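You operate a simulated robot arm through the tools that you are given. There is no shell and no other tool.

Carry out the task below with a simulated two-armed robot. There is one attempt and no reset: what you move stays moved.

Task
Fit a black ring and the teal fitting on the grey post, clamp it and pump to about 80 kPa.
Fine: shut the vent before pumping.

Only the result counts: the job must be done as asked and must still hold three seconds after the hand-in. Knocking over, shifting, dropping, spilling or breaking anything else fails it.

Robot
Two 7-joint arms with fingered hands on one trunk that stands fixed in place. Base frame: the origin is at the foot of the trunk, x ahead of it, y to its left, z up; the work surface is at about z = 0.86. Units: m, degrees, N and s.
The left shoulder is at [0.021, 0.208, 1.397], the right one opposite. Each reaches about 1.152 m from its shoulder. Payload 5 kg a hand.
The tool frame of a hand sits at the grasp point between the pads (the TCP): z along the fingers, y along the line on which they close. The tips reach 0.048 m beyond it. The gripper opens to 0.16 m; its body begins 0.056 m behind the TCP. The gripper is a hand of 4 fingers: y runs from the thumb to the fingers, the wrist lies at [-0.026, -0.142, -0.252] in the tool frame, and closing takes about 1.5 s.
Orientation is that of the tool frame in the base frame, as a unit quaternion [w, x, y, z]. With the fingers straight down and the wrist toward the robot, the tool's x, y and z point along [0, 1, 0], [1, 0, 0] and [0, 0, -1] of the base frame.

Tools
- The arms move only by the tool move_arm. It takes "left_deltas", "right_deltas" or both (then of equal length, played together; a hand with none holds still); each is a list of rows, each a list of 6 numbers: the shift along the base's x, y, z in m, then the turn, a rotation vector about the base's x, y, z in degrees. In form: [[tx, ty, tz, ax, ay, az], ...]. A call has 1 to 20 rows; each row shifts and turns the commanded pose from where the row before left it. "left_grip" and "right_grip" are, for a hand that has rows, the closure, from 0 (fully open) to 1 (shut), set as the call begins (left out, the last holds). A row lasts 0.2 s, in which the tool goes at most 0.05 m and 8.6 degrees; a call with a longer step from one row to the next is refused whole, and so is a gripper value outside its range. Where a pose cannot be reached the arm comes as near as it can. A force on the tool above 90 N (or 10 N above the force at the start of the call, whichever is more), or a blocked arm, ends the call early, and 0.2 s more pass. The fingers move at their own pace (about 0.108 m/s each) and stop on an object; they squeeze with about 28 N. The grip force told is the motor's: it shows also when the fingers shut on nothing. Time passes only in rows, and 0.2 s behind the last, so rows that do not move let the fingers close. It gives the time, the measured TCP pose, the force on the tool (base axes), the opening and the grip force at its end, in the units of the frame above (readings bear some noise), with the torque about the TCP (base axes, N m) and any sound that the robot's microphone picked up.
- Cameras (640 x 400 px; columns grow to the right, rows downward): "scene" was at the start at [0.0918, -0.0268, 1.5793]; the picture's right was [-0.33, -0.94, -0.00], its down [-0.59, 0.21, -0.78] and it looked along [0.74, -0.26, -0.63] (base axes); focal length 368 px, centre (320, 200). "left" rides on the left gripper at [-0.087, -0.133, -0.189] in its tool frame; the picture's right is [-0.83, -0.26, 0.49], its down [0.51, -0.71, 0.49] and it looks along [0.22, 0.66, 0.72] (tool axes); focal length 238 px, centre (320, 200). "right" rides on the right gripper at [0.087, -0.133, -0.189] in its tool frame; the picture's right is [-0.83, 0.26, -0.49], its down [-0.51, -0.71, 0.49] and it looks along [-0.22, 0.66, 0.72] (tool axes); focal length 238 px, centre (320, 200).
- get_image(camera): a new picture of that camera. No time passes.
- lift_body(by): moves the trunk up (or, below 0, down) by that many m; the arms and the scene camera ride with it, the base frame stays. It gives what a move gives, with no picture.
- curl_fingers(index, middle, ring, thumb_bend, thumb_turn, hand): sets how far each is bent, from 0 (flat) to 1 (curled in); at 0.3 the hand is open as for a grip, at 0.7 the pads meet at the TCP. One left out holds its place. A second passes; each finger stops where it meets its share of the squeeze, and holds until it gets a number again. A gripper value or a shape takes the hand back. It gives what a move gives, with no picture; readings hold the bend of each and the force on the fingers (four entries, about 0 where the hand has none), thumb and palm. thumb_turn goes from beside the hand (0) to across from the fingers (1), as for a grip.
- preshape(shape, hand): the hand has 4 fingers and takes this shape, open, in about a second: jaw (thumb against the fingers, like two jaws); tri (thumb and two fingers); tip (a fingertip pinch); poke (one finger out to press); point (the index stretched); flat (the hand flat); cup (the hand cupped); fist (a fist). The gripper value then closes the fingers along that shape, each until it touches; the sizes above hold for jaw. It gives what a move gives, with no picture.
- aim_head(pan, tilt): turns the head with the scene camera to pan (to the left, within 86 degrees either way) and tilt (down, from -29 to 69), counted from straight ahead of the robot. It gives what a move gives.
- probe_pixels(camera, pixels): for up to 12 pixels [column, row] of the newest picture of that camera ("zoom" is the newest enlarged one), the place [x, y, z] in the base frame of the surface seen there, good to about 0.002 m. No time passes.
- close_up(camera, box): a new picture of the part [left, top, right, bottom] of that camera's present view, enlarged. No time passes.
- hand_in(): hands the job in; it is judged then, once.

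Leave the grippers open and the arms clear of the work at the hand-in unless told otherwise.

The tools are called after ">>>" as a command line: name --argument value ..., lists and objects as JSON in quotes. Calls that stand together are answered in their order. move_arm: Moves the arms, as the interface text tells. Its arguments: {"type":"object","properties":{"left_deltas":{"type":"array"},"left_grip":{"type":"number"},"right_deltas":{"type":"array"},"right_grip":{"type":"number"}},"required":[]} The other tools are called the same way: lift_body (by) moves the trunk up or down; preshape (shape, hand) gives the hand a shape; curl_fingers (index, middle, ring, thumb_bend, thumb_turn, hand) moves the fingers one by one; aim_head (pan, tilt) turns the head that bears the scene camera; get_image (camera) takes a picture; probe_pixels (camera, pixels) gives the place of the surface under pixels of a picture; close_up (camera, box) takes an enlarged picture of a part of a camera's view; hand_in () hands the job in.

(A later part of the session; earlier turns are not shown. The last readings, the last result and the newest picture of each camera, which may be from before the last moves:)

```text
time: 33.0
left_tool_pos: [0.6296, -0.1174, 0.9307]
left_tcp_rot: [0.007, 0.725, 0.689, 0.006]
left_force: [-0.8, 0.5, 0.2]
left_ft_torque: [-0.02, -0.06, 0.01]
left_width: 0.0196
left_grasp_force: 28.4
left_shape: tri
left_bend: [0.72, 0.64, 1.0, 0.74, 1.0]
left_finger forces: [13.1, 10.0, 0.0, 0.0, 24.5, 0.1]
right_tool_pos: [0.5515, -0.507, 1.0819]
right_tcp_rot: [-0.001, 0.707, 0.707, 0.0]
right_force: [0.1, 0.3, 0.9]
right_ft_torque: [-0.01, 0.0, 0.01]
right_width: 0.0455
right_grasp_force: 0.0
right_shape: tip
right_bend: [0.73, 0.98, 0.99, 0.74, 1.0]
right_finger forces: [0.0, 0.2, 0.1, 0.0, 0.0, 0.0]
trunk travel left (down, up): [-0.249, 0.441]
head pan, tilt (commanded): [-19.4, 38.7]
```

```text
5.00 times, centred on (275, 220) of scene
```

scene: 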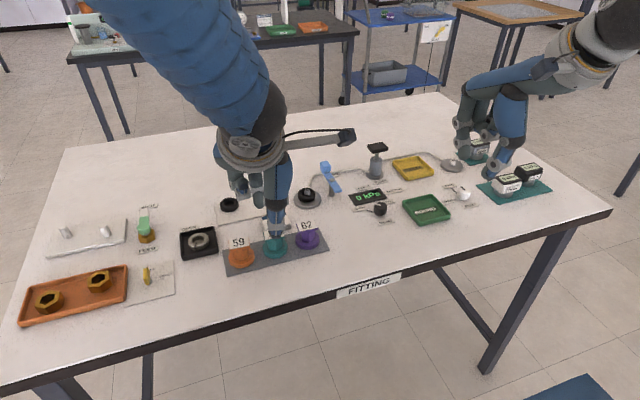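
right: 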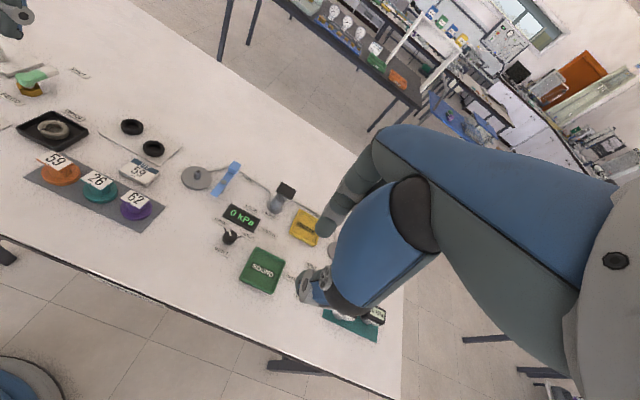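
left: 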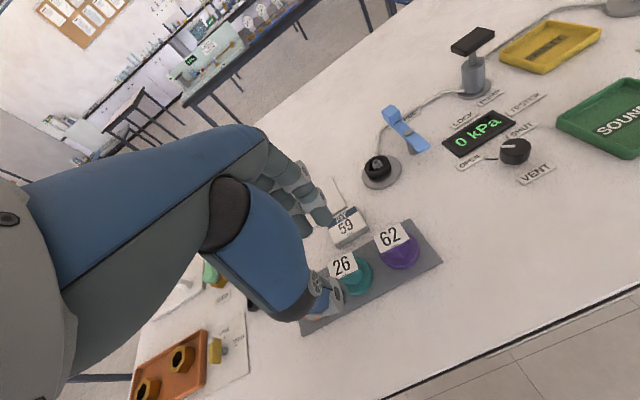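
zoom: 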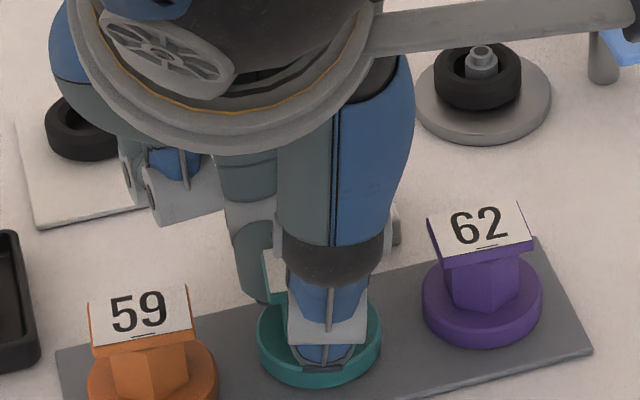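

Firm grip (13+10 N vs 24.5 N). Lifting straight up 0.065 m.

>>> move_arm --left_deltas '[[0, 0, 0.005, 0, 0, 0], [0, 0, 0.01, 0, 0, 0], [0, 0, 0.0125, 0, 0, 0], [0, 0, 0.0125, 0, 0, 0], [0, 0, 0.0125, 0, 0, 0], [0, 0, 0.0125, 0, 0, 0], [0, 0, 0, 0, 0, 0]]'

>>> close_up --camera "left" --box '[260, 180, 400, 340]'

>>> close_up --camera "scene" --box '[225, 160, 325, 260]'

>>> get_image --camera "right"

```text
time: 34.5
left_tool_pos: [0.6293, -0.1182, 0.9943]
left_tcp_rot: [0.008, 0.725, 0.689, 0.005]
left_force: [-1.0, 0.1, -0.2]
left_ft_torque: [0.01, 0.05, 0.01]
left_width: 0.0197
left_grasp_force: 27.7
left_shape: tri
left_bend: [0.72, 0.64, 1.0, 0.74, 1.0]
left_finger forces: [13.0, 10.1, 0.1, 0.0, 24.4, 0.0]
right_tool_pos: [0.551, -0.5063, 1.0804]
right_tcp_rot: [0.0, 0.707, 0.707, 0.0]
right_force: [-0.1, 0.5, -0.4]
right_ft_torque: [-0.06, 0.05, 0.01]
right_width: 0.0453
right_grasp_force: 0.1
right_shape: tip
right_bend: [0.73, 0.98, 0.99, 0.74, 1.0]
right_finger forces: [0.1, 0.1, 0.0, 0.0, 0.0, 0.0]
trunk travel left (down, up): [-0.249, 0.441]
head pan, tilt (commanded): [-19.4, 38.7]
```

```text
2.50 times, centred on (330, 260) of left
```

zoom: 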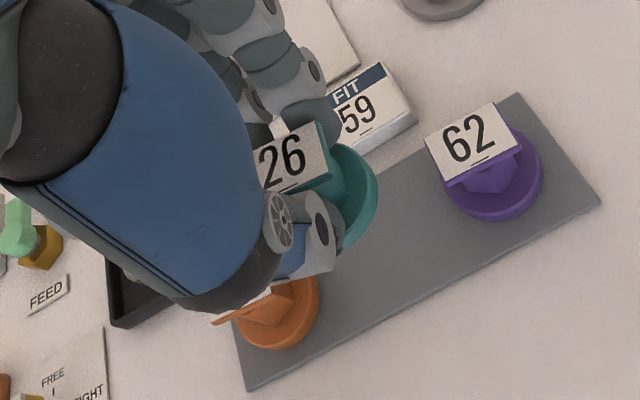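

```text
4.00 times, centred on (275, 210) of scene
```

zoom: 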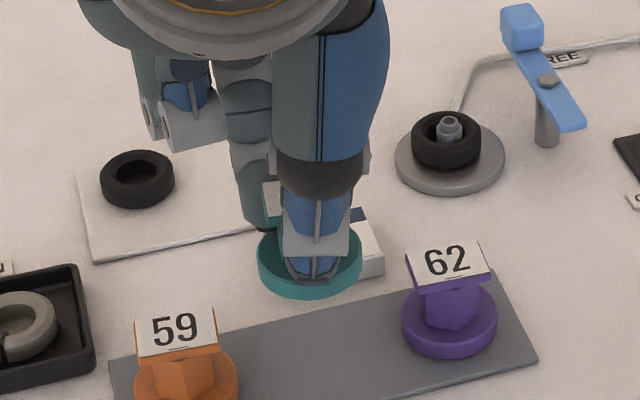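

```text
taken
```

right: 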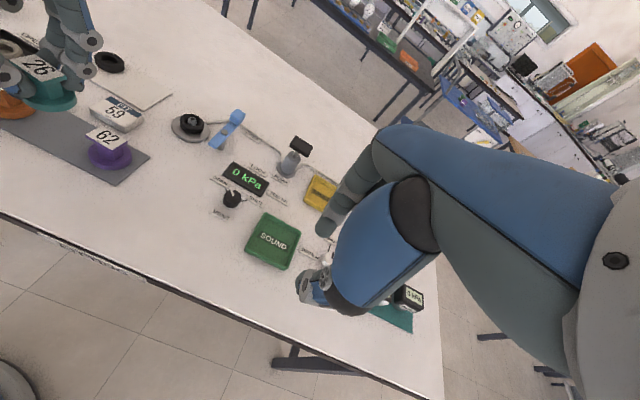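

Held level by eye. I'll probe the flange rim and tag from both cameras to determine centre and tilt.

>>> probe_pixels --camera "zoom" --pixels '[[262, 250], [358, 250], [310, 290], [275, 272], [345, 272], [270, 195], [268, 240], [280, 282], [335, 282], [352, 240]]'

>>> get_image --camera "left"

>>> probe_pixels --camera "left" --pixels '[[327, 231], [332, 247], [310, 240], [308, 255], [351, 254], [344, 240], [347, 265], [340, 238], [348, 247], [350, 262], [338, 243]]'

>>> close_up --camera "right" --box '[0, 20, 100, 130]'

```text
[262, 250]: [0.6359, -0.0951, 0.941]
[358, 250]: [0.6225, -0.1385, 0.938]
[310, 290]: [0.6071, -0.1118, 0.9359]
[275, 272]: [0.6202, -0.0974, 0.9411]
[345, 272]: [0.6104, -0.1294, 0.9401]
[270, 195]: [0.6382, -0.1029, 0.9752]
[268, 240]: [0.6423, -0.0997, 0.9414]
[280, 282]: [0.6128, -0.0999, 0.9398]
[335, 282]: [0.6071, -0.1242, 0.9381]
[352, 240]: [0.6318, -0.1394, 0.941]
```

```text
taken
```

left: 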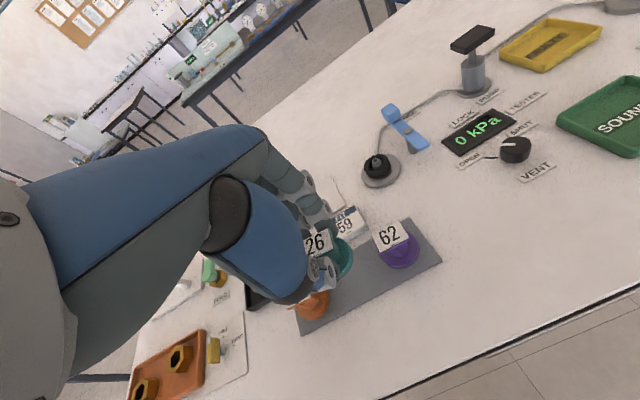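

```text
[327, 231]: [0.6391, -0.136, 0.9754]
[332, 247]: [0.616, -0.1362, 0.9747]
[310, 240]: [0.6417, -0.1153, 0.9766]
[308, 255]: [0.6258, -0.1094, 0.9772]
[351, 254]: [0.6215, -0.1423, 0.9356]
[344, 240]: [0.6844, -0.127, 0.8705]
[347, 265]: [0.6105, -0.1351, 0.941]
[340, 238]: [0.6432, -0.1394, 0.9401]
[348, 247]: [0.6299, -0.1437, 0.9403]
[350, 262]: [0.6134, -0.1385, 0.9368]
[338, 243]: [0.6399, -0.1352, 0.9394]
```

```text
3.64 times, centred on (50, 75) of right
```

zoom: 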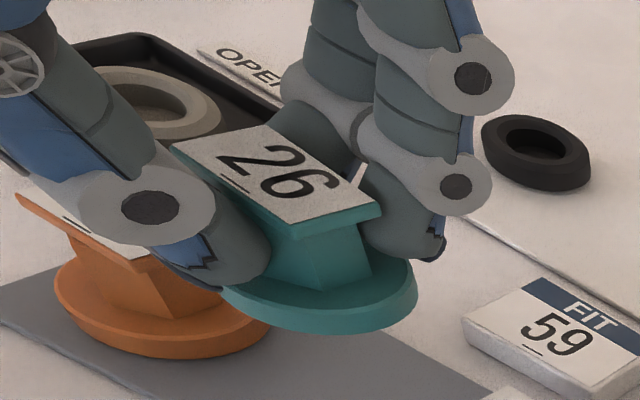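

The fitting is level, centre ≈ TCP+(0.000,-0.001), flange bottom ≈ TCP−0.0675. I carry it to above the post (TCP → (0.768,-0.234,1.00)), keeping its yaw.

>>> move_arm --left_deltas '[[0.004, -0.002, 0.008, 0, 0, 0], [0.0135, -0.0114, 0, 0, 0, 0], [0.0135, -0.0114, 0, 0, 0, 0], [0.0135, -0.0114, 0, 0, 0, 0], [0.0135, -0.0114, 0, 0, 0, 0], [0.0135, -0.0114, 0, 0, 0, 0], [0.0135, -0.0114, 0, 0, 0, 0], [0.0135, -0.0114, 0, 0, 0, 0], [0.0135, -0.0114, 0, 0, 0, 0], [0.0135, -0.0114, 0, 0, 0, 0], [0.0134, -0.0114, 0, 0, 0, 0], [0, 0, 0, 0, 0, 0]]'

>>> get_image --camera "left"

>>> close_up --camera "scene" --box '[270, 120, 370, 220]'

>>> get_image --camera "right"

>>> close_up --camera "right" --box '[130, 60, 270, 170]'

```text
time: 37.1
left_tool_pos: [0.7694, -0.2336, 1.0026]
left_tcp_rot: [0.007, 0.724, 0.689, 0.005]
left_force: [0.1, -0.7, 0.8]
left_ft_torque: [-0.02, -0.02, -0.07]
left_width: 0.0198
left_grasp_force: 28.1
left_shape: tri
left_bend: [0.72, 0.64, 1.0, 0.74, 1.0]
left_finger forces: [13.2, 10.4, 0.0, 0.0, 24.5, 0.1]
right_tool_pos: [0.5512, -0.5062, 1.0814]
right_tcp_rot: [0.0, 0.708, 0.706, 0.0]
right_force: [-1.2, -0.8, 1.4]
right_ft_torque: [-0.03, -0.02, -0.01]
right_width: 0.0457
right_grasp_force: 0.0
right_shape: tip
right_bend: [0.73, 0.98, 0.99, 0.74, 1.0]
right_finger forces: [0.1, 0.0, 0.1, 0.1, 0.0, 0.1]
trunk travel left (down, up): [-0.249, 0.441]
head pan, tilt (commanded): [-19.4, 38.7]
```

```text
taken
```

left: 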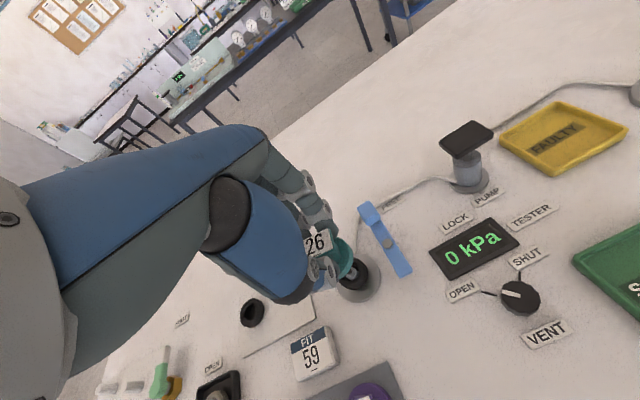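

```text
4.00 times, centred on (320, 170) of scene
```

zoom: 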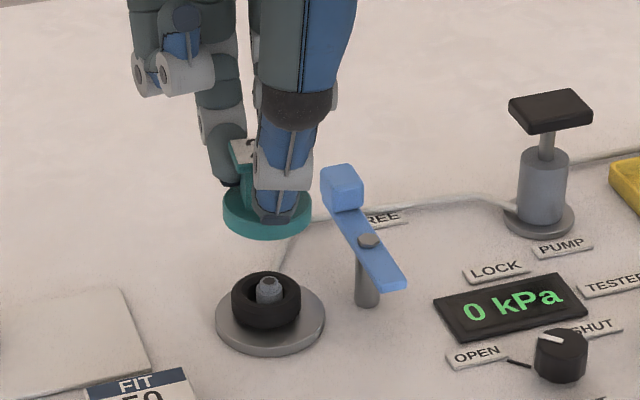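

```text
taken
```

right: 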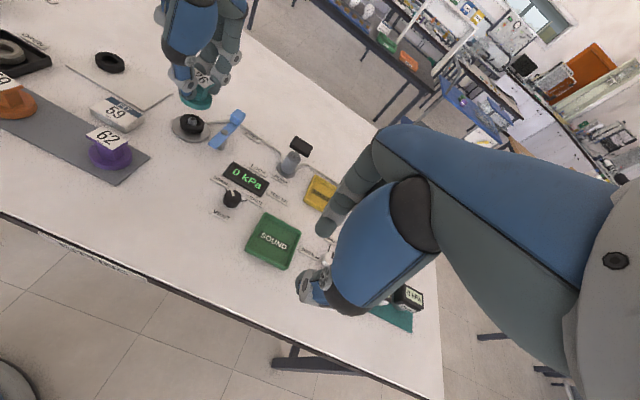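

```text
3.64 times, centred on (200, 115) of right
```

zoom: 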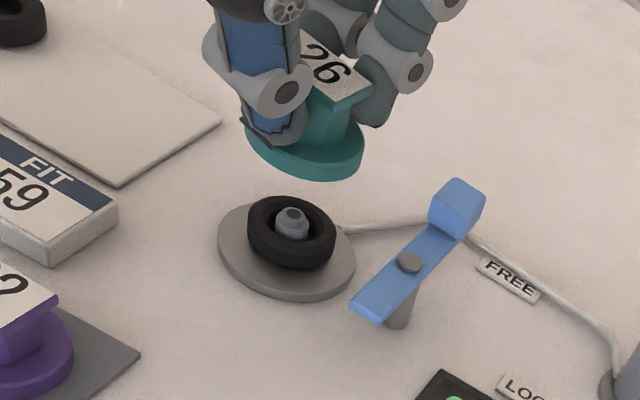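

Now precise probes in the right camera's zoom: post top (291,212), ring rim, and the fitting's flange.

>>> probe_pixels --camera "zoom" --pixels '[[291, 210], [291, 216], [291, 235], [255, 222], [331, 238], [285, 199], [292, 262], [222, 240], [352, 260], [292, 300]]'

>>> probe_pixels --camera "zoom" --pixels '[[249, 140], [360, 160], [310, 165], [275, 158], [335, 170], [310, 178], [253, 125], [362, 148], [345, 135], [365, 85], [320, 60]]'

>>> close_up --camera "scene" --box '[285, 165, 335, 215]'

>>> probe_pixels --camera "zoom" --pixels '[[296, 192], [296, 205], [296, 240], [200, 225], [392, 225], [296, 260], [296, 175], [150, 300], [385, 185], [215, 190]]'

```text
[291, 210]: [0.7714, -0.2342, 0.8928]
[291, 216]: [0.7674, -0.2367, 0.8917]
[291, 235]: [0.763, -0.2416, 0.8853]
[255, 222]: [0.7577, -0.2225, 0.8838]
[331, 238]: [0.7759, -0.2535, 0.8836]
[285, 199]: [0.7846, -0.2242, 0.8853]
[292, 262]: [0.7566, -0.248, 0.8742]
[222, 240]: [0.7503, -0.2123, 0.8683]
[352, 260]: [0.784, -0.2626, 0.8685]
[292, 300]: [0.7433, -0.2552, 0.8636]
```

```text
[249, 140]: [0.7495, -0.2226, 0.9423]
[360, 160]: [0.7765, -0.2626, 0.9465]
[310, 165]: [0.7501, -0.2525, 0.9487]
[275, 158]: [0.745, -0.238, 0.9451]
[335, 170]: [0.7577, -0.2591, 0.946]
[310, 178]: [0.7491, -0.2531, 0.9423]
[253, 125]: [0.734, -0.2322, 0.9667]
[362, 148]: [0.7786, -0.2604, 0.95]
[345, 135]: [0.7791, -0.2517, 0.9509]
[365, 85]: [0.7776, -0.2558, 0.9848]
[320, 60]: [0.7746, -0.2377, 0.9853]
```

```text
8.00 times, centred on (310, 190) of scene
```

zoom: 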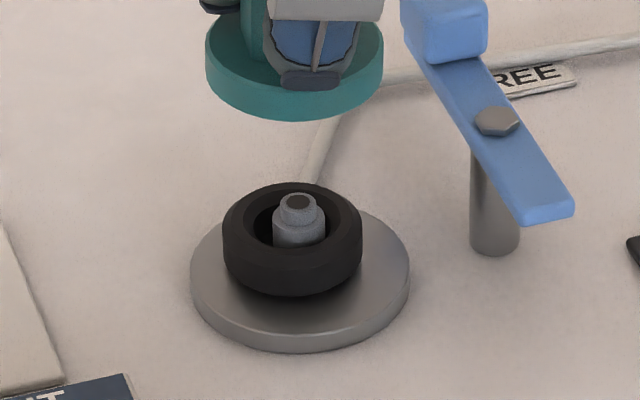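

```text
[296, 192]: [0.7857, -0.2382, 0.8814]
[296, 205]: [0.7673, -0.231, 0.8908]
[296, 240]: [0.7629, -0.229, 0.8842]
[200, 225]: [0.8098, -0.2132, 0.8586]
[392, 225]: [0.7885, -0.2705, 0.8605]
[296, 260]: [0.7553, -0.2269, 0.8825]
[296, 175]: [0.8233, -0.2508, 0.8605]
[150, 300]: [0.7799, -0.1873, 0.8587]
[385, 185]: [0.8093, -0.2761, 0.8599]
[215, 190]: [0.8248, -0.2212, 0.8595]
```

Both cameras agree the fitting and the post are aligned within ~1 mm. I lower in small steps to TCP z≈0.965 (flange bottom just above the post top), then check.

>>> move_arm --left_deltas '[[0, -0.0003, -0.01, 0, 0, 0], [0, -0.0003, -0.01, 0, 0, 0], [0, 0, -0.01, 0, 0, 0], [0, 0, -0.006, 0, 0, 0], [0, 0, 0, 0, 0, 0]]'

>>> close_up --camera "scene" --box '[285, 155, 335, 215]'

>>> close_up --camera "right" --box '[150, 80, 230, 150]'

>>> close_up --camera "left" --box '[290, 210, 400, 320]'

```text
time: 38.4
left_tool_pos: [0.7676, -0.2341, 0.9664]
left_tcp_rot: [0.007, 0.724, 0.689, 0.005]
left_force: [-0.9, -0.5, -0.3]
left_ft_torque: [-0.02, 0.02, -0.01]
left_width: 0.0198
left_grasp_force: 28.1
left_shape: tri
left_bend: [0.72, 0.64, 1.0, 0.74, 1.0]
left_finger forces: [13.3, 10.4, 0.0, 0.1, 24.5, 0.0]
right_tool_pos: [0.5515, -0.5063, 1.0801]
right_tcp_rot: [-0.001, 0.707, 0.707, 0.0]
right_force: [-0.1, 0.1, 0.4]
right_ft_torque: [0.01, 0.02, 0.01]
right_width: 0.0458
right_grasp_force: 0.0
right_shape: tip
right_bend: [0.73, 0.98, 0.99, 0.74, 1.0]
right_finger forces: [0.0, 0.0, 0.0, 0.1, 0.0, 0.0]
trunk travel left (down, up): [-0.249, 0.441]
head pan, tilt (commanded): [-19.4, 38.7]
```

```text
6.67 times, centred on (310, 185) of scene
```

zoom: 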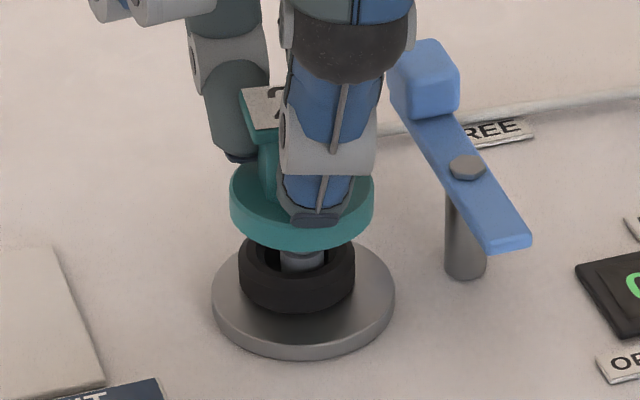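

```text
5.71 times, centred on (190, 115) of right
```

zoom: 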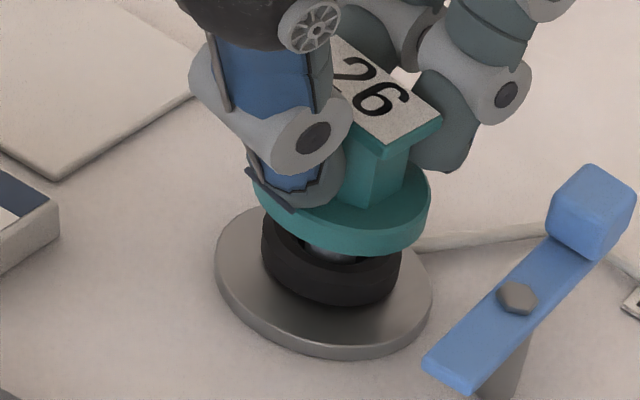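

```text
3.64 times, centred on (345, 265) of left
```

zoom: 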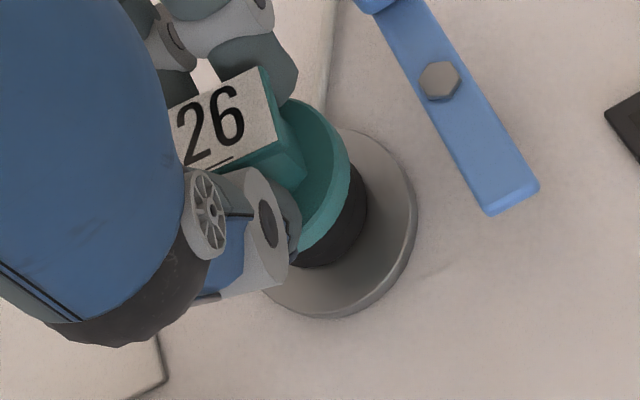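

The flange is ~5 mm above the post top and centred on it in the scene view (302 vs 302 px). I go on down in 3 mm steps until it seats (force guard active).

>>> move_arm --left_deltas '[[0, 0, -0.003, 0, 0, 0], [0, 0, -0.003, 0, 0, 0], [0, 0, -0.003, 0, 0, 0], [0, 0, 0, 0, 0, 0]]'

```text
time: 39.4
left_tool_pos: [0.7695, -0.2349, 0.9564]
left_tcp_rot: [0.007, 0.724, 0.689, 0.005]
left_force: [0.2, -0.2, -0.6]
left_ft_torque: [0.0, -0.02, -0.01]
left_width: 0.0195
left_grasp_force: 27.9
left_shape: tri
left_bend: [0.72, 0.64, 1.0, 0.74, 1.0]
left_finger forces: [13.3, 10.4, 0.1, 0.0, 24.5, 0.0]
right_tool_pos: [0.5502, -0.5076, 1.0811]
right_tcp_rot: [-0.001, 0.708, 0.707, -0.001]
right_force: [-0.5, -0.3, -0.2]
right_ft_torque: [-0.01, 0.04, -0.01]
right_width: 0.0459
right_grasp_force: 0.1
right_shape: tip
right_bend: [0.73, 0.98, 0.99, 0.74, 1.0]
right_finger forces: [0.0, 0.0, 0.1, 0.0, 0.1, 0.0]
trunk travel left (down, up): [-0.249, 0.441]
head pan, tilt (commanded): [-19.4, 38.7]
```

Flange bottom is now ~0.889, below the post top, with no force — the post is in the bore. A few mm more until it sits on the ring.

>>> move_arm --left_deltas '[[0, 0, -0.002, 0, 0, 0], [0, 0, -0.002, 0, 0, 0], [0, 0, 0, 0, 0, 0]]'

>>> close_up --camera "scene" --box '[285, 155, 335, 215]'

>>> close_up --camera "right" --box '[150, 80, 230, 150]'

```text
time: 40.1
left_tool_pos: [0.7686, -0.2345, 0.9535]
left_tcp_rot: [0.007, 0.725, 0.689, 0.005]
left_force: [0.1, 0.2, 0.1]
left_ft_torque: [-0.03, 0.02, -0.05]
left_width: 0.0193
left_grasp_force: 28.5
left_shape: tri
left_bend: [0.72, 0.64, 1.0, 0.74, 1.0]
left_finger forces: [13.3, 10.4, 0.0, 0.1, 24.6, 0.0]
right_tool_pos: [0.5515, -0.5073, 1.0809]
right_tcp_rot: [-0.001, 0.708, 0.706, -0.001]
right_force: [0.3, 0.0, 0.8]
right_ft_torque: [-0.03, 0.0, -0.02]
right_width: 0.0458
right_grasp_force: 0.1
right_shape: tip
right_bend: [0.73, 0.98, 0.99, 0.74, 1.0]
right_finger forces: [0.0, 0.0, 0.0, 0.1, 0.0, 0.1]
trunk travel left (down, up): [-0.249, 0.441]
head pan, tilt (commanded): [-19.4, 38.7]
```

```text
6.67 times, centred on (310, 185) of scene
```

zoom: 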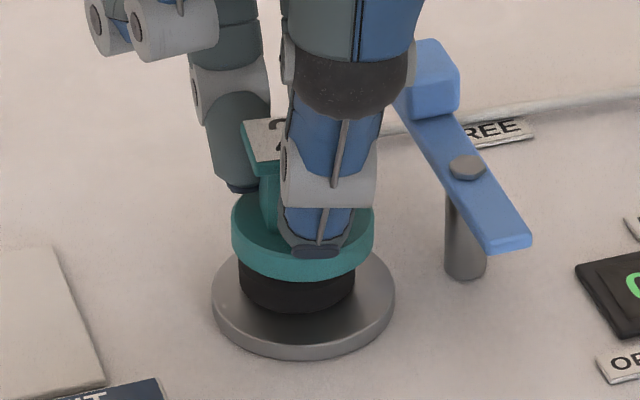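

```text
5.71 times, centred on (190, 115) of right
```

zoom: 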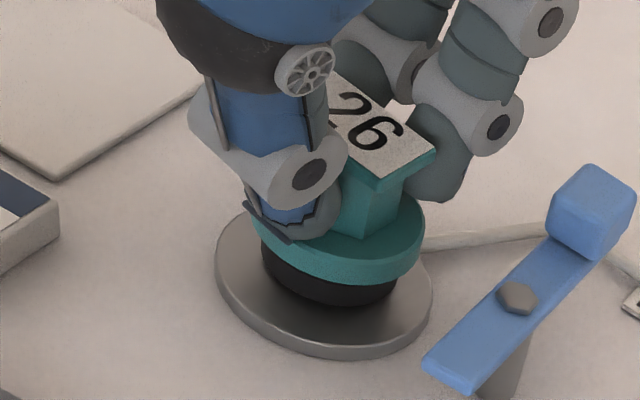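

>>> move_arm --left_deltas '[[0, 0, -0.001, 0, 0, 0], [0, 0, -0.001, 0, 0, 0], [0, 0, -0.001, 0, 0, 0], [0, 0, 0, 0, 0, 0]]'

```text
time: 41.1
left_tool_pos: [0.7677, -0.2365, 0.9505]
left_tcp_rot: [0.007, 0.724, 0.689, 0.006]
left_force: [-1.0, -0.3, -1.0]
left_ft_torque: [0.0, 0.03, 0.0]
left_width: 0.0197
left_grasp_force: 28.1
left_shape: tri
left_bend: [0.72, 0.64, 1.0, 0.74, 1.0]
left_finger forces: [13.2, 10.4, 0.0, 0.0, 24.5, 0.0]
right_tool_pos: [0.5518, -0.5062, 1.0808]
right_tcp_rot: [-0.001, 0.708, 0.707, -0.001]
right_force: [0.3, -1.0, -0.2]
right_ft_torque: [0.04, 0.02, 0.0]
right_width: 0.0456
right_grasp_force: 0.1
right_shape: tip
right_bend: [0.73, 0.98, 0.99, 0.74, 1.0]
right_finger forces: [0.0, 0.0, 0.0, 0.1, 0.1, 0.1]
trunk travel left (down, up): [-0.249, 0.441]
head pan, tilt (commanded): [-19.4, 38.7]
```

No contact yet at TCP 0.9505; continue 1 mm at a time.

>>> move_arm --left_deltas '[[0, 0, -0.001, 0, 0, 0], [0, 0, -0.001, 0, 0, 0], [0, 0, 0, 0, 0, 0]]'

>>> close_up --camera "scene" --box '[285, 155, 335, 215]'

```text
time: 42.0
left_tool_pos: [0.7677, -0.2357, 0.9489]
left_tcp_rot: [0.007, 0.725, 0.689, 0.005]
left_force: [0.3, 0.1, 2.6]
left_ft_torque: [-0.05, -0.04, -0.02]
left_width: 0.0196
left_grasp_force: 28.0
left_shape: tri
left_bend: [0.72, 0.64, 1.0, 0.74, 1.0]
left_finger forces: [13.5, 10.5, 0.0, 0.1, 24.6, 0.1]
right_tool_pos: [0.5523, -0.5061, 1.0815]
right_tcp_rot: [-0.001, 0.708, 0.706, 0.0]
right_force: [-1.4, -0.3, 0.0]
right_ft_torque: [-0.01, 0.0, 0.01]
right_width: 0.0459
right_grasp_force: 0.1
right_shape: tip
right_bend: [0.73, 0.98, 0.99, 0.74, 1.0]
right_finger forces: [0.0, 0.1, 0.1, 0.1, 0.0, 0.1]
trunk travel left (down, up): [-0.249, 0.441]
head pan, tilt (commanded): [-19.4, 38.7]
```

```text
6.67 times, centred on (310, 185) of scene
```

zoom: 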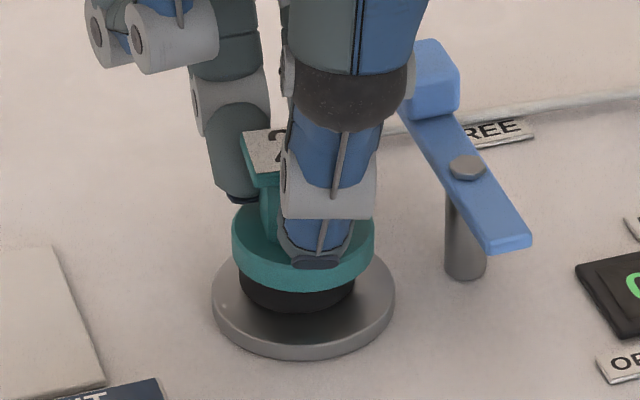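

Light contact (2.6 N): the fitting is seated on the ring. I release by opening to ~0.06 m and check.

>>> move_arm --left_deltas '[[0, 0, 0, 0, 0, 0], [0, 0, 0, 0, 0, 0], [0, 0, 0, 0, 0, 0], [0, 0, 0, 0, 0, 0], [0, 0, 0, 0, 0, 0]]' --left_grip 0.62

>>> close_up --camera "scene" --box '[285, 155, 335, 215]'

>>> close_up --camera "right" --box '[150, 80, 230, 150]'

```text
time: 43.1
left_tool_pos: [0.768, -0.2337, 0.9475]
left_tcp_rot: [0.008, 0.725, 0.689, 0.005]
left_force: [-0.4, 0.1, -0.5]
left_ft_torque: [0.02, 0.01, 0.04]
left_width: 0.0603
left_grasp_force: 0.0
left_shape: tri
left_bend: [0.74, 0.5, 0.99, 0.73, 1.0]
left_finger forces: [0.0, 0.1, 0.0, 0.0, 0.0, 0.0]
right_tool_pos: [0.5508, -0.507, 1.081]
right_tcp_rot: [-0.001, 0.708, 0.706, 0.0]
right_force: [-0.4, -0.6, 0.4]
right_ft_torque: [-0.01, -0.03, -0.01]
right_width: 0.0457
right_grasp_force: 0.0
right_shape: tip
right_bend: [0.73, 0.98, 0.99, 0.74, 1.0]
right_finger forces: [0.0, 0.1, 0.1, 0.0, 0.0, 0.1]
trunk travel left (down, up): [-0.249, 0.441]
head pan, tilt (commanded): [-19.4, 38.7]
```

```text
6.67 times, centred on (310, 185) of scene
```

zoom: 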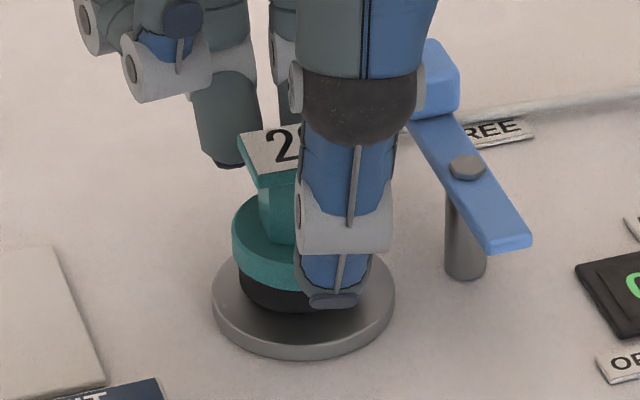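

```text
5.71 times, centred on (190, 115) of right
```

zoom: 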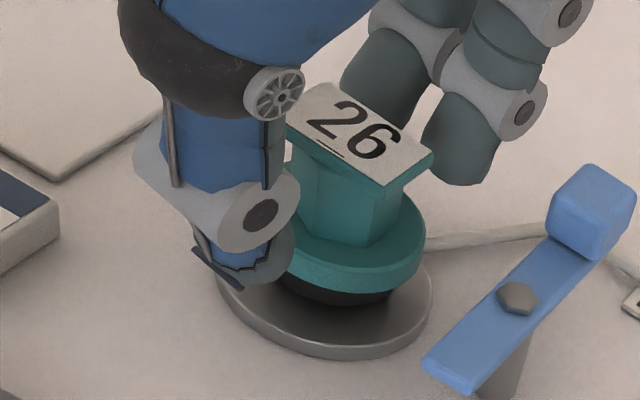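

Released, the fitting stands upright. I withdraw the left hand straight up, then back to the left.

>>> move_arm --left_deltas '[[0, 0, 0.01, 0, 0, 0], [0, 0, 0.014, 0, 0, 0], [0, 0, 0.018, 0, 0, 0], [0, 0, 0.02, 0, 0, 0], [0, 0, 0.02, 0, 0, 0], [-0.01, 0.02, 0.01, 0, 0, 0], [-0.012, 0.03, 0.005, 0, 0, 0], [-0.012, 0.03, 0.005, 0, 0, 0], [-0.012, 0.035, 0, 0, 0, 0], [-0.012, 0.035, 0, 0, 0, 0], [-0.012, 0.035, 0, 0, 0, 0], [-0.012, 0.035, 0, 0, 0, 0], [-0.012, 0.035, 0, 0, 0, 0], [-0.012, 0.03, 0, 0, 0, 0], [0, 0, 0, 0, 0, 0]]'

>>> get_image --camera "scene"

>>> close_up --camera "scene" --box '[280, 140, 400, 230]'

>>> close_up --camera "right" --box '[150, 80, 330, 230]'

```text
time: 46.4
left_tool_pos: [0.6637, 0.0508, 1.0499]
left_tcp_rot: [0.008, 0.725, 0.689, 0.005]
left_force: [-0.5, -0.9, -0.6]
left_ft_torque: [0.02, -0.01, 0.01]
left_width: 0.0604
left_grasp_force: 0.1
left_shape: tri
left_bend: [0.74, 0.5, 0.99, 0.73, 1.0]
left_finger forces: [0.0, 0.0, 0.0, 0.0, 0.1, 0.0]
right_tool_pos: [0.5501, -0.5068, 1.0795]
right_tcp_rot: [0.0, 0.707, 0.707, 0.0]
right_force: [-0.3, -0.5, -0.6]
right_ft_torque: [0.08, 0.01, 0.0]
right_width: 0.0455
right_grasp_force: 0.0
right_shape: tip
right_bend: [0.73, 0.98, 0.99, 0.74, 1.0]
right_finger forces: [0.1, 0.0, 0.1, 0.0, 0.0, 0.0]
trunk travel left (down, up): [-0.249, 0.441]
head pan, tilt (commanded): [-19.4, 38.7]
```

```text
taken
```

scene: 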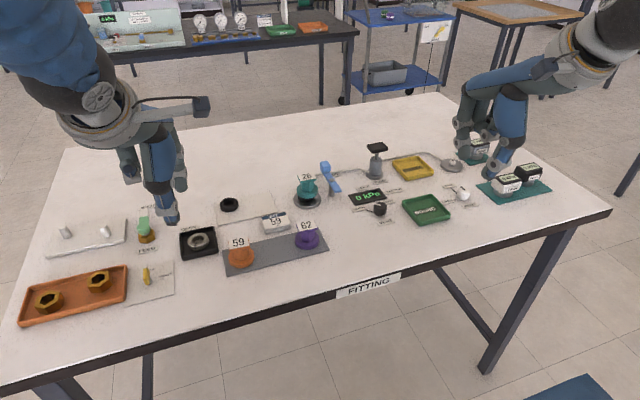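

```text
4.44 times, centred on (340, 185) of scene
```

zoom: 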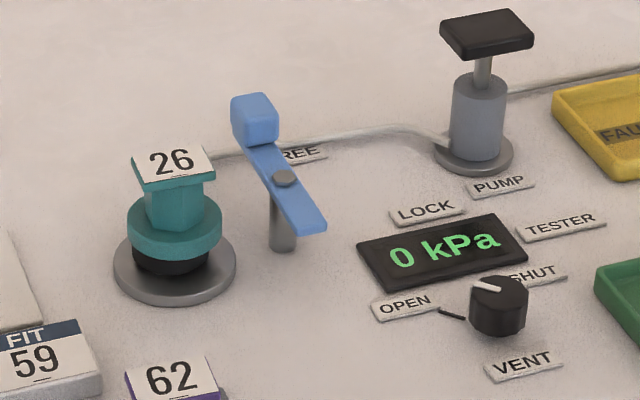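

```text
2.67 times, centred on (240, 155) of right
```

zoom: 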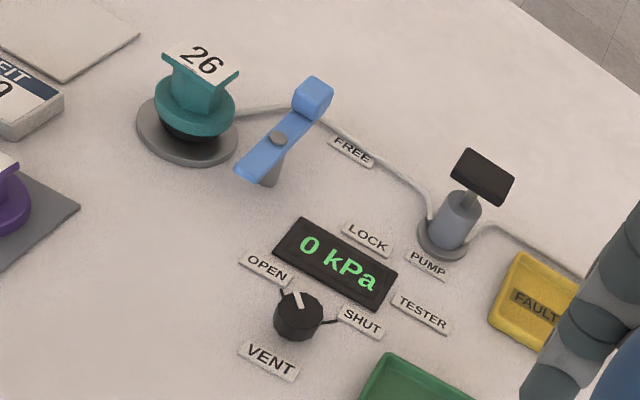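

The fitting sits on the ring, all upright. OPEN/SHUT ticks and the clamp are clear in view. I'll probe the lever, the labels LOCK/FREE, the vent knob and ticks, and the pump from the scene zoom, then set the right hand to "poke".

>>> close_up --camera "scene" --box '[300, 140, 400, 220]'

>>> preshape --hand "right" --shape "poke"

>>> get_image --camera "right"

>>> get_image --camera "scene"

```text
5.00 times, centred on (350, 180) of scene
```

zoom: 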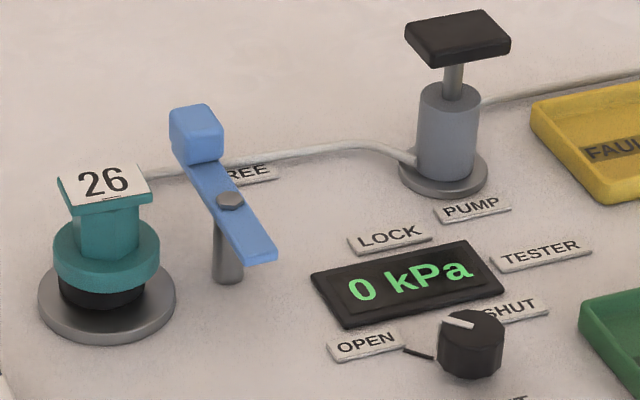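

```text
time: 47.2
left_tool_pos: [0.6633, 0.0515, 1.0507]
left_tcp_rot: [0.007, 0.725, 0.689, 0.006]
left_force: [-0.1, -0.4, 0.2]
left_ft_torque: [-0.01, -0.02, -0.04]
left_width: 0.0606
left_grasp_force: 0.0
left_shape: tri
left_bend: [0.74, 0.5, 0.99, 0.73, 1.0]
left_finger forces: [0.1, 0.1, 0.0, 0.0, 0.0, 0.1]
right_tool_pos: [0.5518, -0.5061, 1.0802]
right_tcp_rot: [-0.001, 0.708, 0.706, 0.0]
right_force: [0.1, -0.1, 0.2]
right_ft_torque: [0.04, -0.01, -0.02]
right_width: 0.0
right_grasp_force: 0.1
right_shape: poke
right_bend: [0.7, 0.7, 0.99, 1.0, 1.0]
right_finger forces: [0.0, 0.1, 0.0, 0.0, 0.1, 0.1]
trunk travel left (down, up): [-0.249, 0.441]
head pan, tilt (commanded): [-19.4, 38.7]
```

```text
taken
```

right: 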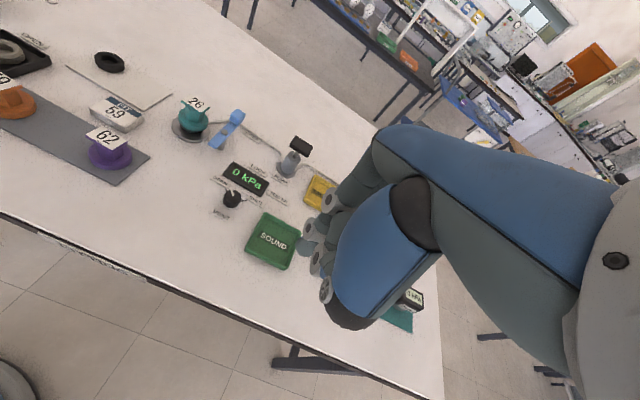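

```text
taken
```

scene: 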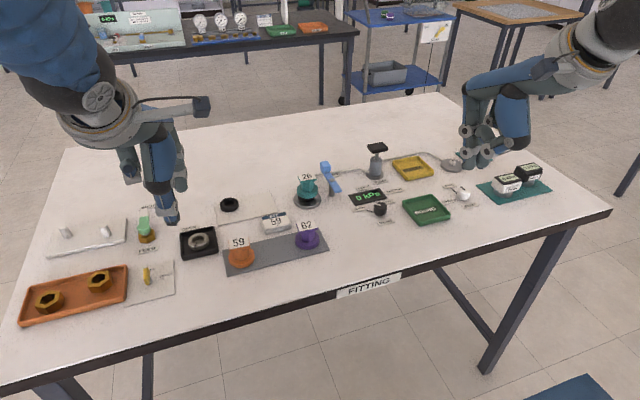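

>>> close_up --camera "right" --box '[270, 150, 400, 340]'

>>> close_up --camera "scene" --box '[430, 70, 550, 190]'

>>> probe_pixels --camera "right" --pixels '[[312, 232], [308, 240], [318, 225], [318, 260], [330, 200], [326, 290], [315, 268], [345, 320]]'

```text
2.11 times, centred on (335, 245) of right
```

zoom: 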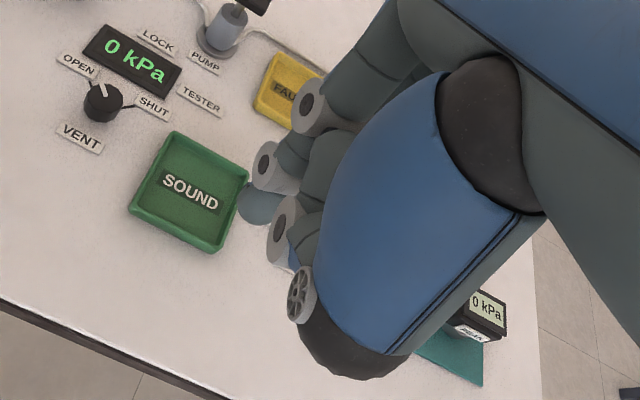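

```text
3.33 times, centred on (490, 130) of scene
```

zoom: 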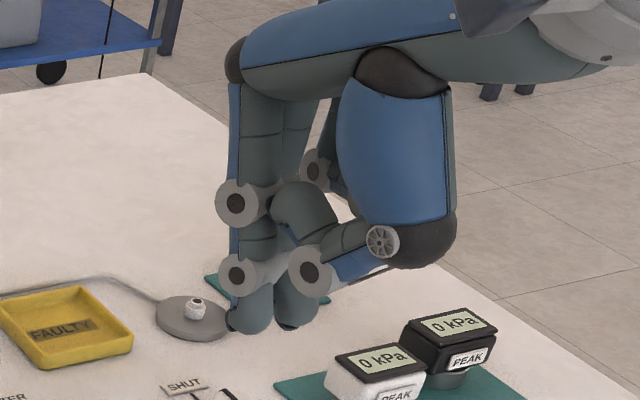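

```text
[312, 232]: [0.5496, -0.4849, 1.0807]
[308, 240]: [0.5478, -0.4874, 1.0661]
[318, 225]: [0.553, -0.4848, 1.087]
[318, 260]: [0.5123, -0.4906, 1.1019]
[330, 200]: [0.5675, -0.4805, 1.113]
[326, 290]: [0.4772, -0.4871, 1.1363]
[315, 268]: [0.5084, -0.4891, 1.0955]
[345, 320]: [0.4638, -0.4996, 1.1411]
```

>>> probe_pixels --camera "zoom" --pixels '[[250, 328], [250, 310], [295, 322], [295, 305], [238, 275], [308, 270], [235, 330], [265, 320]]'

>>> curl_fingers --hand "right" --index 0.45 --middle 1.0 --ring 1.0 --thumb_bend 1.0

>>> get_image --camera "right"

>>> close_up --camera "right" --box '[270, 150, 400, 340]'

>>> close_up --camera "scene" --box '[430, 70, 550, 190]'

```text
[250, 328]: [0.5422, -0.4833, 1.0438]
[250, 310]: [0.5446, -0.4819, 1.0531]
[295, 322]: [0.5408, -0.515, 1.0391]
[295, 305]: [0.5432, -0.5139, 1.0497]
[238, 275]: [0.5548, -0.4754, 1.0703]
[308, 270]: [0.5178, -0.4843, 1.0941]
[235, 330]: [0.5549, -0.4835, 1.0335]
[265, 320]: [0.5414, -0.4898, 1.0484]
```

```text
time: 48.2
left_tool_pos: [0.6631, 0.0504, 1.0499]
left_tcp_rot: [0.007, 0.725, 0.688, 0.005]
left_force: [-0.5, -0.6, -0.6]
left_ft_torque: [0.02, -0.01, -0.01]
left_width: 0.0607
left_grasp_force: 0.1
left_shape: tri
left_bend: [0.74, 0.5, 0.99, 0.73, 1.0]
left_finger forces: [0.1, 0.1, 0.1, 0.1, 0.0, 0.1]
right_tool_pos: [0.5507, -0.507, 1.0815]
right_tcp_rot: [0.0, 0.707, 0.707, 0.0]
right_force: [-0.3, 0.4, -0.3]
right_ft_torque: [0.0, -0.01, -0.01]
right_width: 0.0527
right_grasp_force: 0.1
right_shape: fingers
right_bend: [0.27, 0.92, 1.0, 1.0, 1.0]
right_finger forces: [0.0, 0.1, 0.0, 0.0, 0.1, 0.0]
trunk travel left (down, up): [-0.249, 0.441]
head pan, tilt (commanded): [-19.4, 38.7]
```

```text
taken
```

right: 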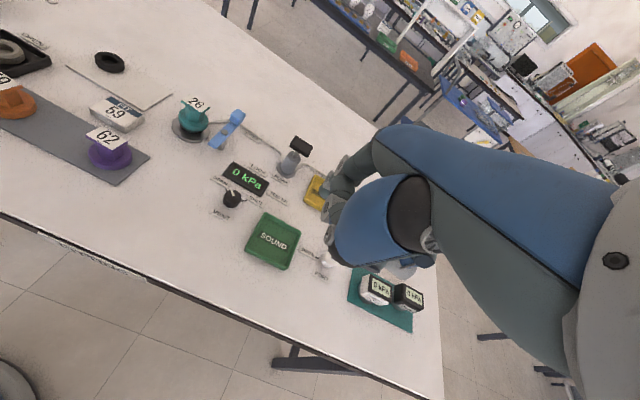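

```text
2.11 times, centred on (335, 245) of right
```

zoom: 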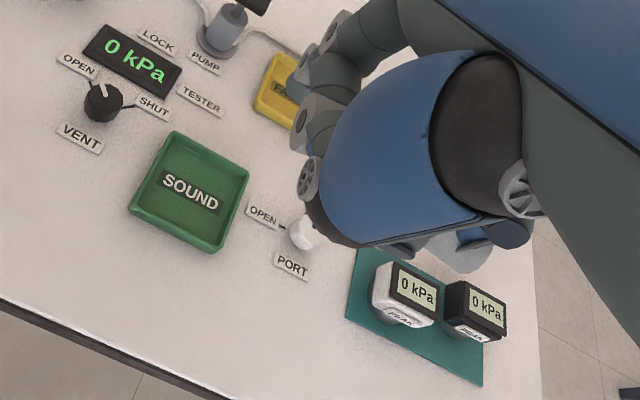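

```text
3.33 times, centred on (490, 130) of scene
```

zoom: 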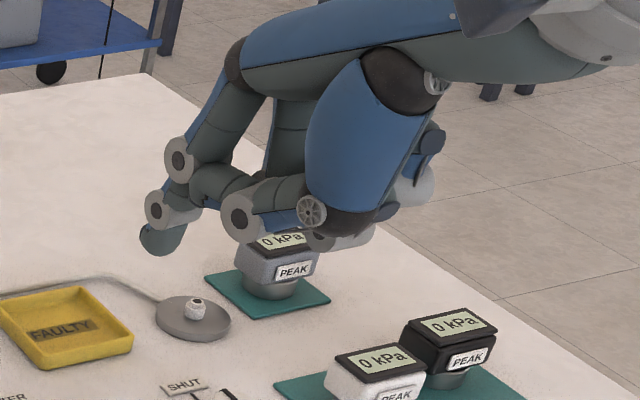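

The lever needs turning clockwise (knob from the FREE side to the LOCK side). I'll probe lever, labels, vent and pump in a fresh zoom.

>>> close_up --camera "scene" --box '[300, 140, 400, 220]'

>>> probe_pixels --camera "zoom" --pixels '[[190, 110], [210, 112], [180, 125], [200, 150], [218, 150], [228, 198], [262, 250], [270, 255], [247, 262], [390, 235], [250, 172], [195, 160]]'

>>> probe_pixels --camera "zoom" --pixels '[[472, 325], [475, 318], [445, 322], [500, 325], [470, 375], [405, 350], [430, 357], [365, 345], [510, 308], [460, 30], [460, 70], [450, 150]]'

```text
5.00 times, centred on (350, 180) of scene
```

zoom: 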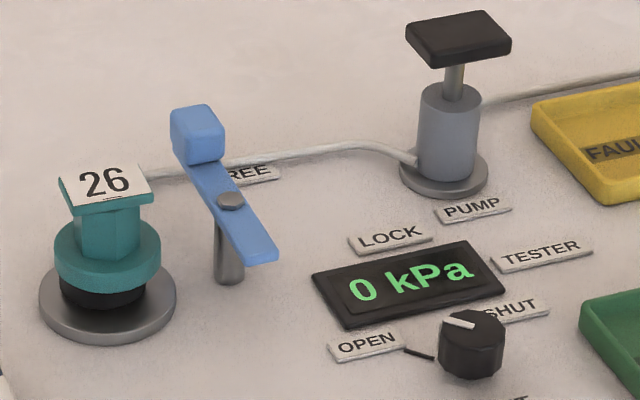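

```text
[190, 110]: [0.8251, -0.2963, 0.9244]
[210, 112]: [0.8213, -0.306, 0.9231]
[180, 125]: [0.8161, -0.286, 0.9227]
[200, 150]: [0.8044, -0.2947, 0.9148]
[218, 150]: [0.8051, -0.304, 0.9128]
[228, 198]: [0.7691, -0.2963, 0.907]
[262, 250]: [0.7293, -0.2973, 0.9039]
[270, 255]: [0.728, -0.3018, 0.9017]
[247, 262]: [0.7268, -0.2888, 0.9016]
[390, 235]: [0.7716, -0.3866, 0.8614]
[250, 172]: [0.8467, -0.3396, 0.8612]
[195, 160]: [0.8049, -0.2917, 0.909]
```

```text
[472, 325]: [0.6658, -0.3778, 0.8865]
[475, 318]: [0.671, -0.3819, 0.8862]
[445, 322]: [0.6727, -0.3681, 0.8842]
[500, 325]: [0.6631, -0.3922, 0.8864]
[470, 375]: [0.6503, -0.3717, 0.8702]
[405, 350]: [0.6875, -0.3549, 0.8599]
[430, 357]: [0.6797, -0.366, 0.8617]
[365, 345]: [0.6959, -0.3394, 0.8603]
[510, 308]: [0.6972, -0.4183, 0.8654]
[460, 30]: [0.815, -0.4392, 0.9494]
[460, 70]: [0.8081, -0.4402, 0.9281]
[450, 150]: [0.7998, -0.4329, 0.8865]
```

Lever: pivot ≈(0.768,-0.297), knob centre ≈(0.816,-0.297) spanning z≈0.905–0.925, toe end x≈0.727. I check toe underside height against the flange top.

>>> close_up --camera "scene" --box '[300, 165, 360, 205]'

>>> close_up --camera "right" --box '[160, 85, 260, 165]'

```text
10.00 times, centred on (330, 185) of scene
```

zoom: 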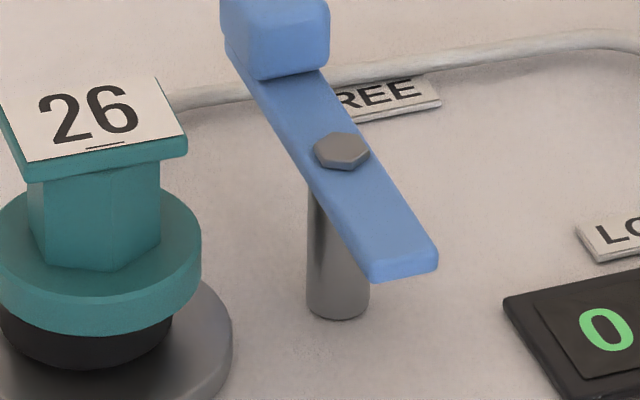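

```text
5.00 times, centred on (210, 125) of right
```

zoom: 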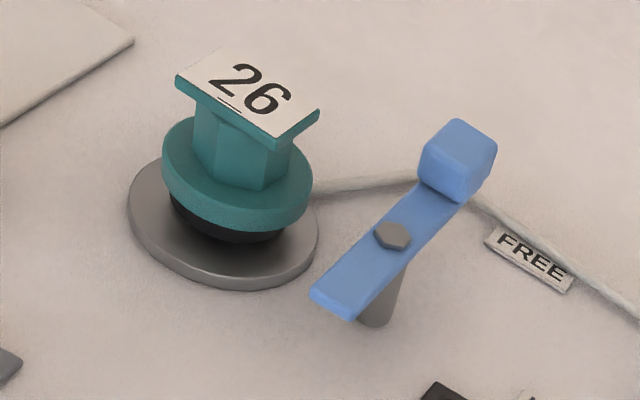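

>>> probe_pixels --camera "zoom" --pixels '[[170, 150], [230, 212], [290, 195], [255, 200], [200, 200], [310, 185], [335, 300], [345, 315], [330, 290], [360, 270], [210, 125], [390, 232]]'

```text
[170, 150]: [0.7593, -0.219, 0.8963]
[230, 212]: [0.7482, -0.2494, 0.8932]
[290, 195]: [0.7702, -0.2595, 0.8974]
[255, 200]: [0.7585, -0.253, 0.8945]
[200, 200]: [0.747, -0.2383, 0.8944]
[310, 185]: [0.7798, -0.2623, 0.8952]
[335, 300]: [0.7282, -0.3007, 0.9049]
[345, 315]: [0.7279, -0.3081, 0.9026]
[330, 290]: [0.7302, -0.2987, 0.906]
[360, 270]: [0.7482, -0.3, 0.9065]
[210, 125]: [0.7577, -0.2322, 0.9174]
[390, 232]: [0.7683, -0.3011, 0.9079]
```

Flange top ≈0.8955, lever underside ≈0.900 — it will swing over. I set the right hand to "tip" (index + thumb) opened ~0.06 m and bring it above the lever knob, yawed +45°, so the knob will be caged between index (rear-left side) and thumb.

>>> preshape --hand "right" --shape "tip"

>>> move_arm --right_deltas '[[0, 0, 0.01, 0, 0, 4.5], [0.02, 0.015, 0, 0, 0, 4.5], [0.03, 0.025, 0, 0, 0, 4.5], [0.03, 0.025, 0, 0, 0, 4.5], [0.03, 0.025, 0, 0, 0, 4.5], [0.03, 0.025, 0, 0, 0, 4.5], [0.035, 0.025, 0, 0, 0, 4.5], [0.035, 0.025, 0, 0, 0, 4.5], [0.03, 0.025, 0, 0, 0, 4.5], [0.025, 0.02, 0, 0, 0, 4.5], [0, 0, 0, 0, 0, 0], [0, 0, 0, 0, 0, 0]]' --right_grip 0.62

>>> get_image --camera "scene"

>>> get_image --camera "right"

```text
time: 49.1
left_tool_pos: [0.6631, 0.0507, 1.0496]
left_tcp_rot: [0.007, 0.725, 0.689, 0.005]
left_force: [0.8, -0.7, -1.2]
left_ft_torque: [0.01, 0.01, 0.01]
left_width: 0.0607
left_grasp_force: 0.1
left_shape: tri
left_bend: [0.74, 0.5, 0.99, 0.73, 1.0]
left_finger forces: [0.0, 0.0, 0.0, 0.0, 0.1, 0.0]
right_tool_pos: [0.551, -0.5064, 1.0803]
right_tcp_rot: [0.0, 0.708, 0.707, 0.0]
right_force: [-0.2, -0.2, -0.2]
right_ft_torque: [-0.01, 0.01, 0.0]
right_width: 0.1594
right_grasp_force: 0.1
right_shape: tip
right_bend: [0.3, 0.98, 0.99, 0.3, 0.98]
right_finger forces: [0.1, 0.0, 0.1, 0.0, 0.1, 0.1]
trunk travel left (down, up): [-0.249, 0.441]
head pan, tilt (commanded): [-19.4, 38.7]
```

```text
time: 51.8
left_tool_pos: [0.6632, 0.0518, 1.0494]
left_tcp_rot: [0.007, 0.725, 0.689, 0.005]
left_force: [0.0, -0.3, -0.4]
left_ft_torque: [-0.05, 0.02, -0.01]
left_width: 0.0605
left_grasp_force: 0.1
left_shape: tri
left_bend: [0.74, 0.5, 0.99, 0.73, 1.0]
left_finger forces: [0.0, 0.0, 0.1, 0.0, 0.0, 0.1]
right_tool_pos: [0.8192, -0.2951, 1.0902]
right_tcp_rot: [0.0, 0.382, 0.924, 0.0]
right_force: [0.1, 0.6, 0.2]
right_ft_torque: [-0.02, 0.07, 0.01]
right_width: 0.0616
right_grasp_force: 0.0
right_shape: tip
right_bend: [0.73, 0.98, 0.99, 0.73, 1.0]
right_finger forces: [0.1, 0.0, 0.1, 0.1, 0.0, 0.0]
trunk travel left (down, up): [-0.249, 0.441]
head pan, tilt (commanded): [-19.4, 38.7]
```

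```text
taken
```

scene: 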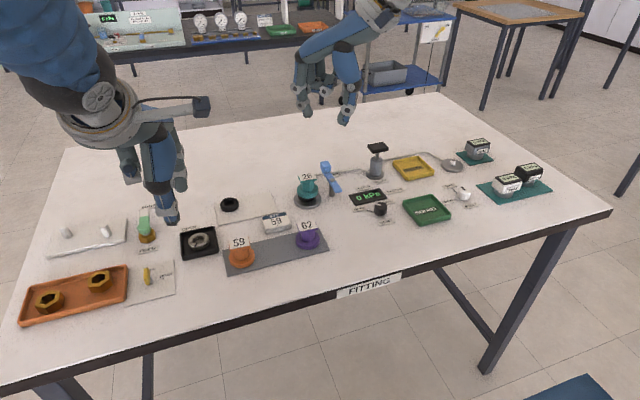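

```text
taken
```

right: 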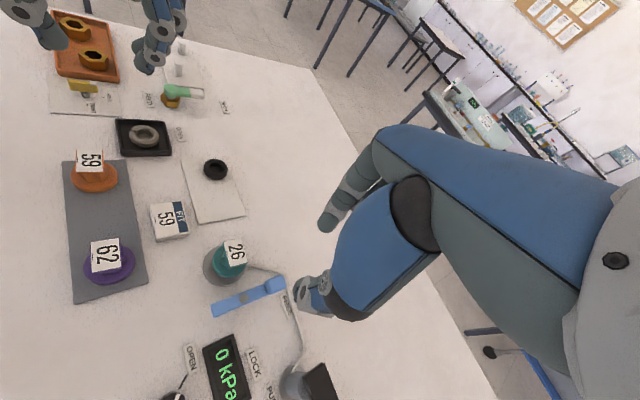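

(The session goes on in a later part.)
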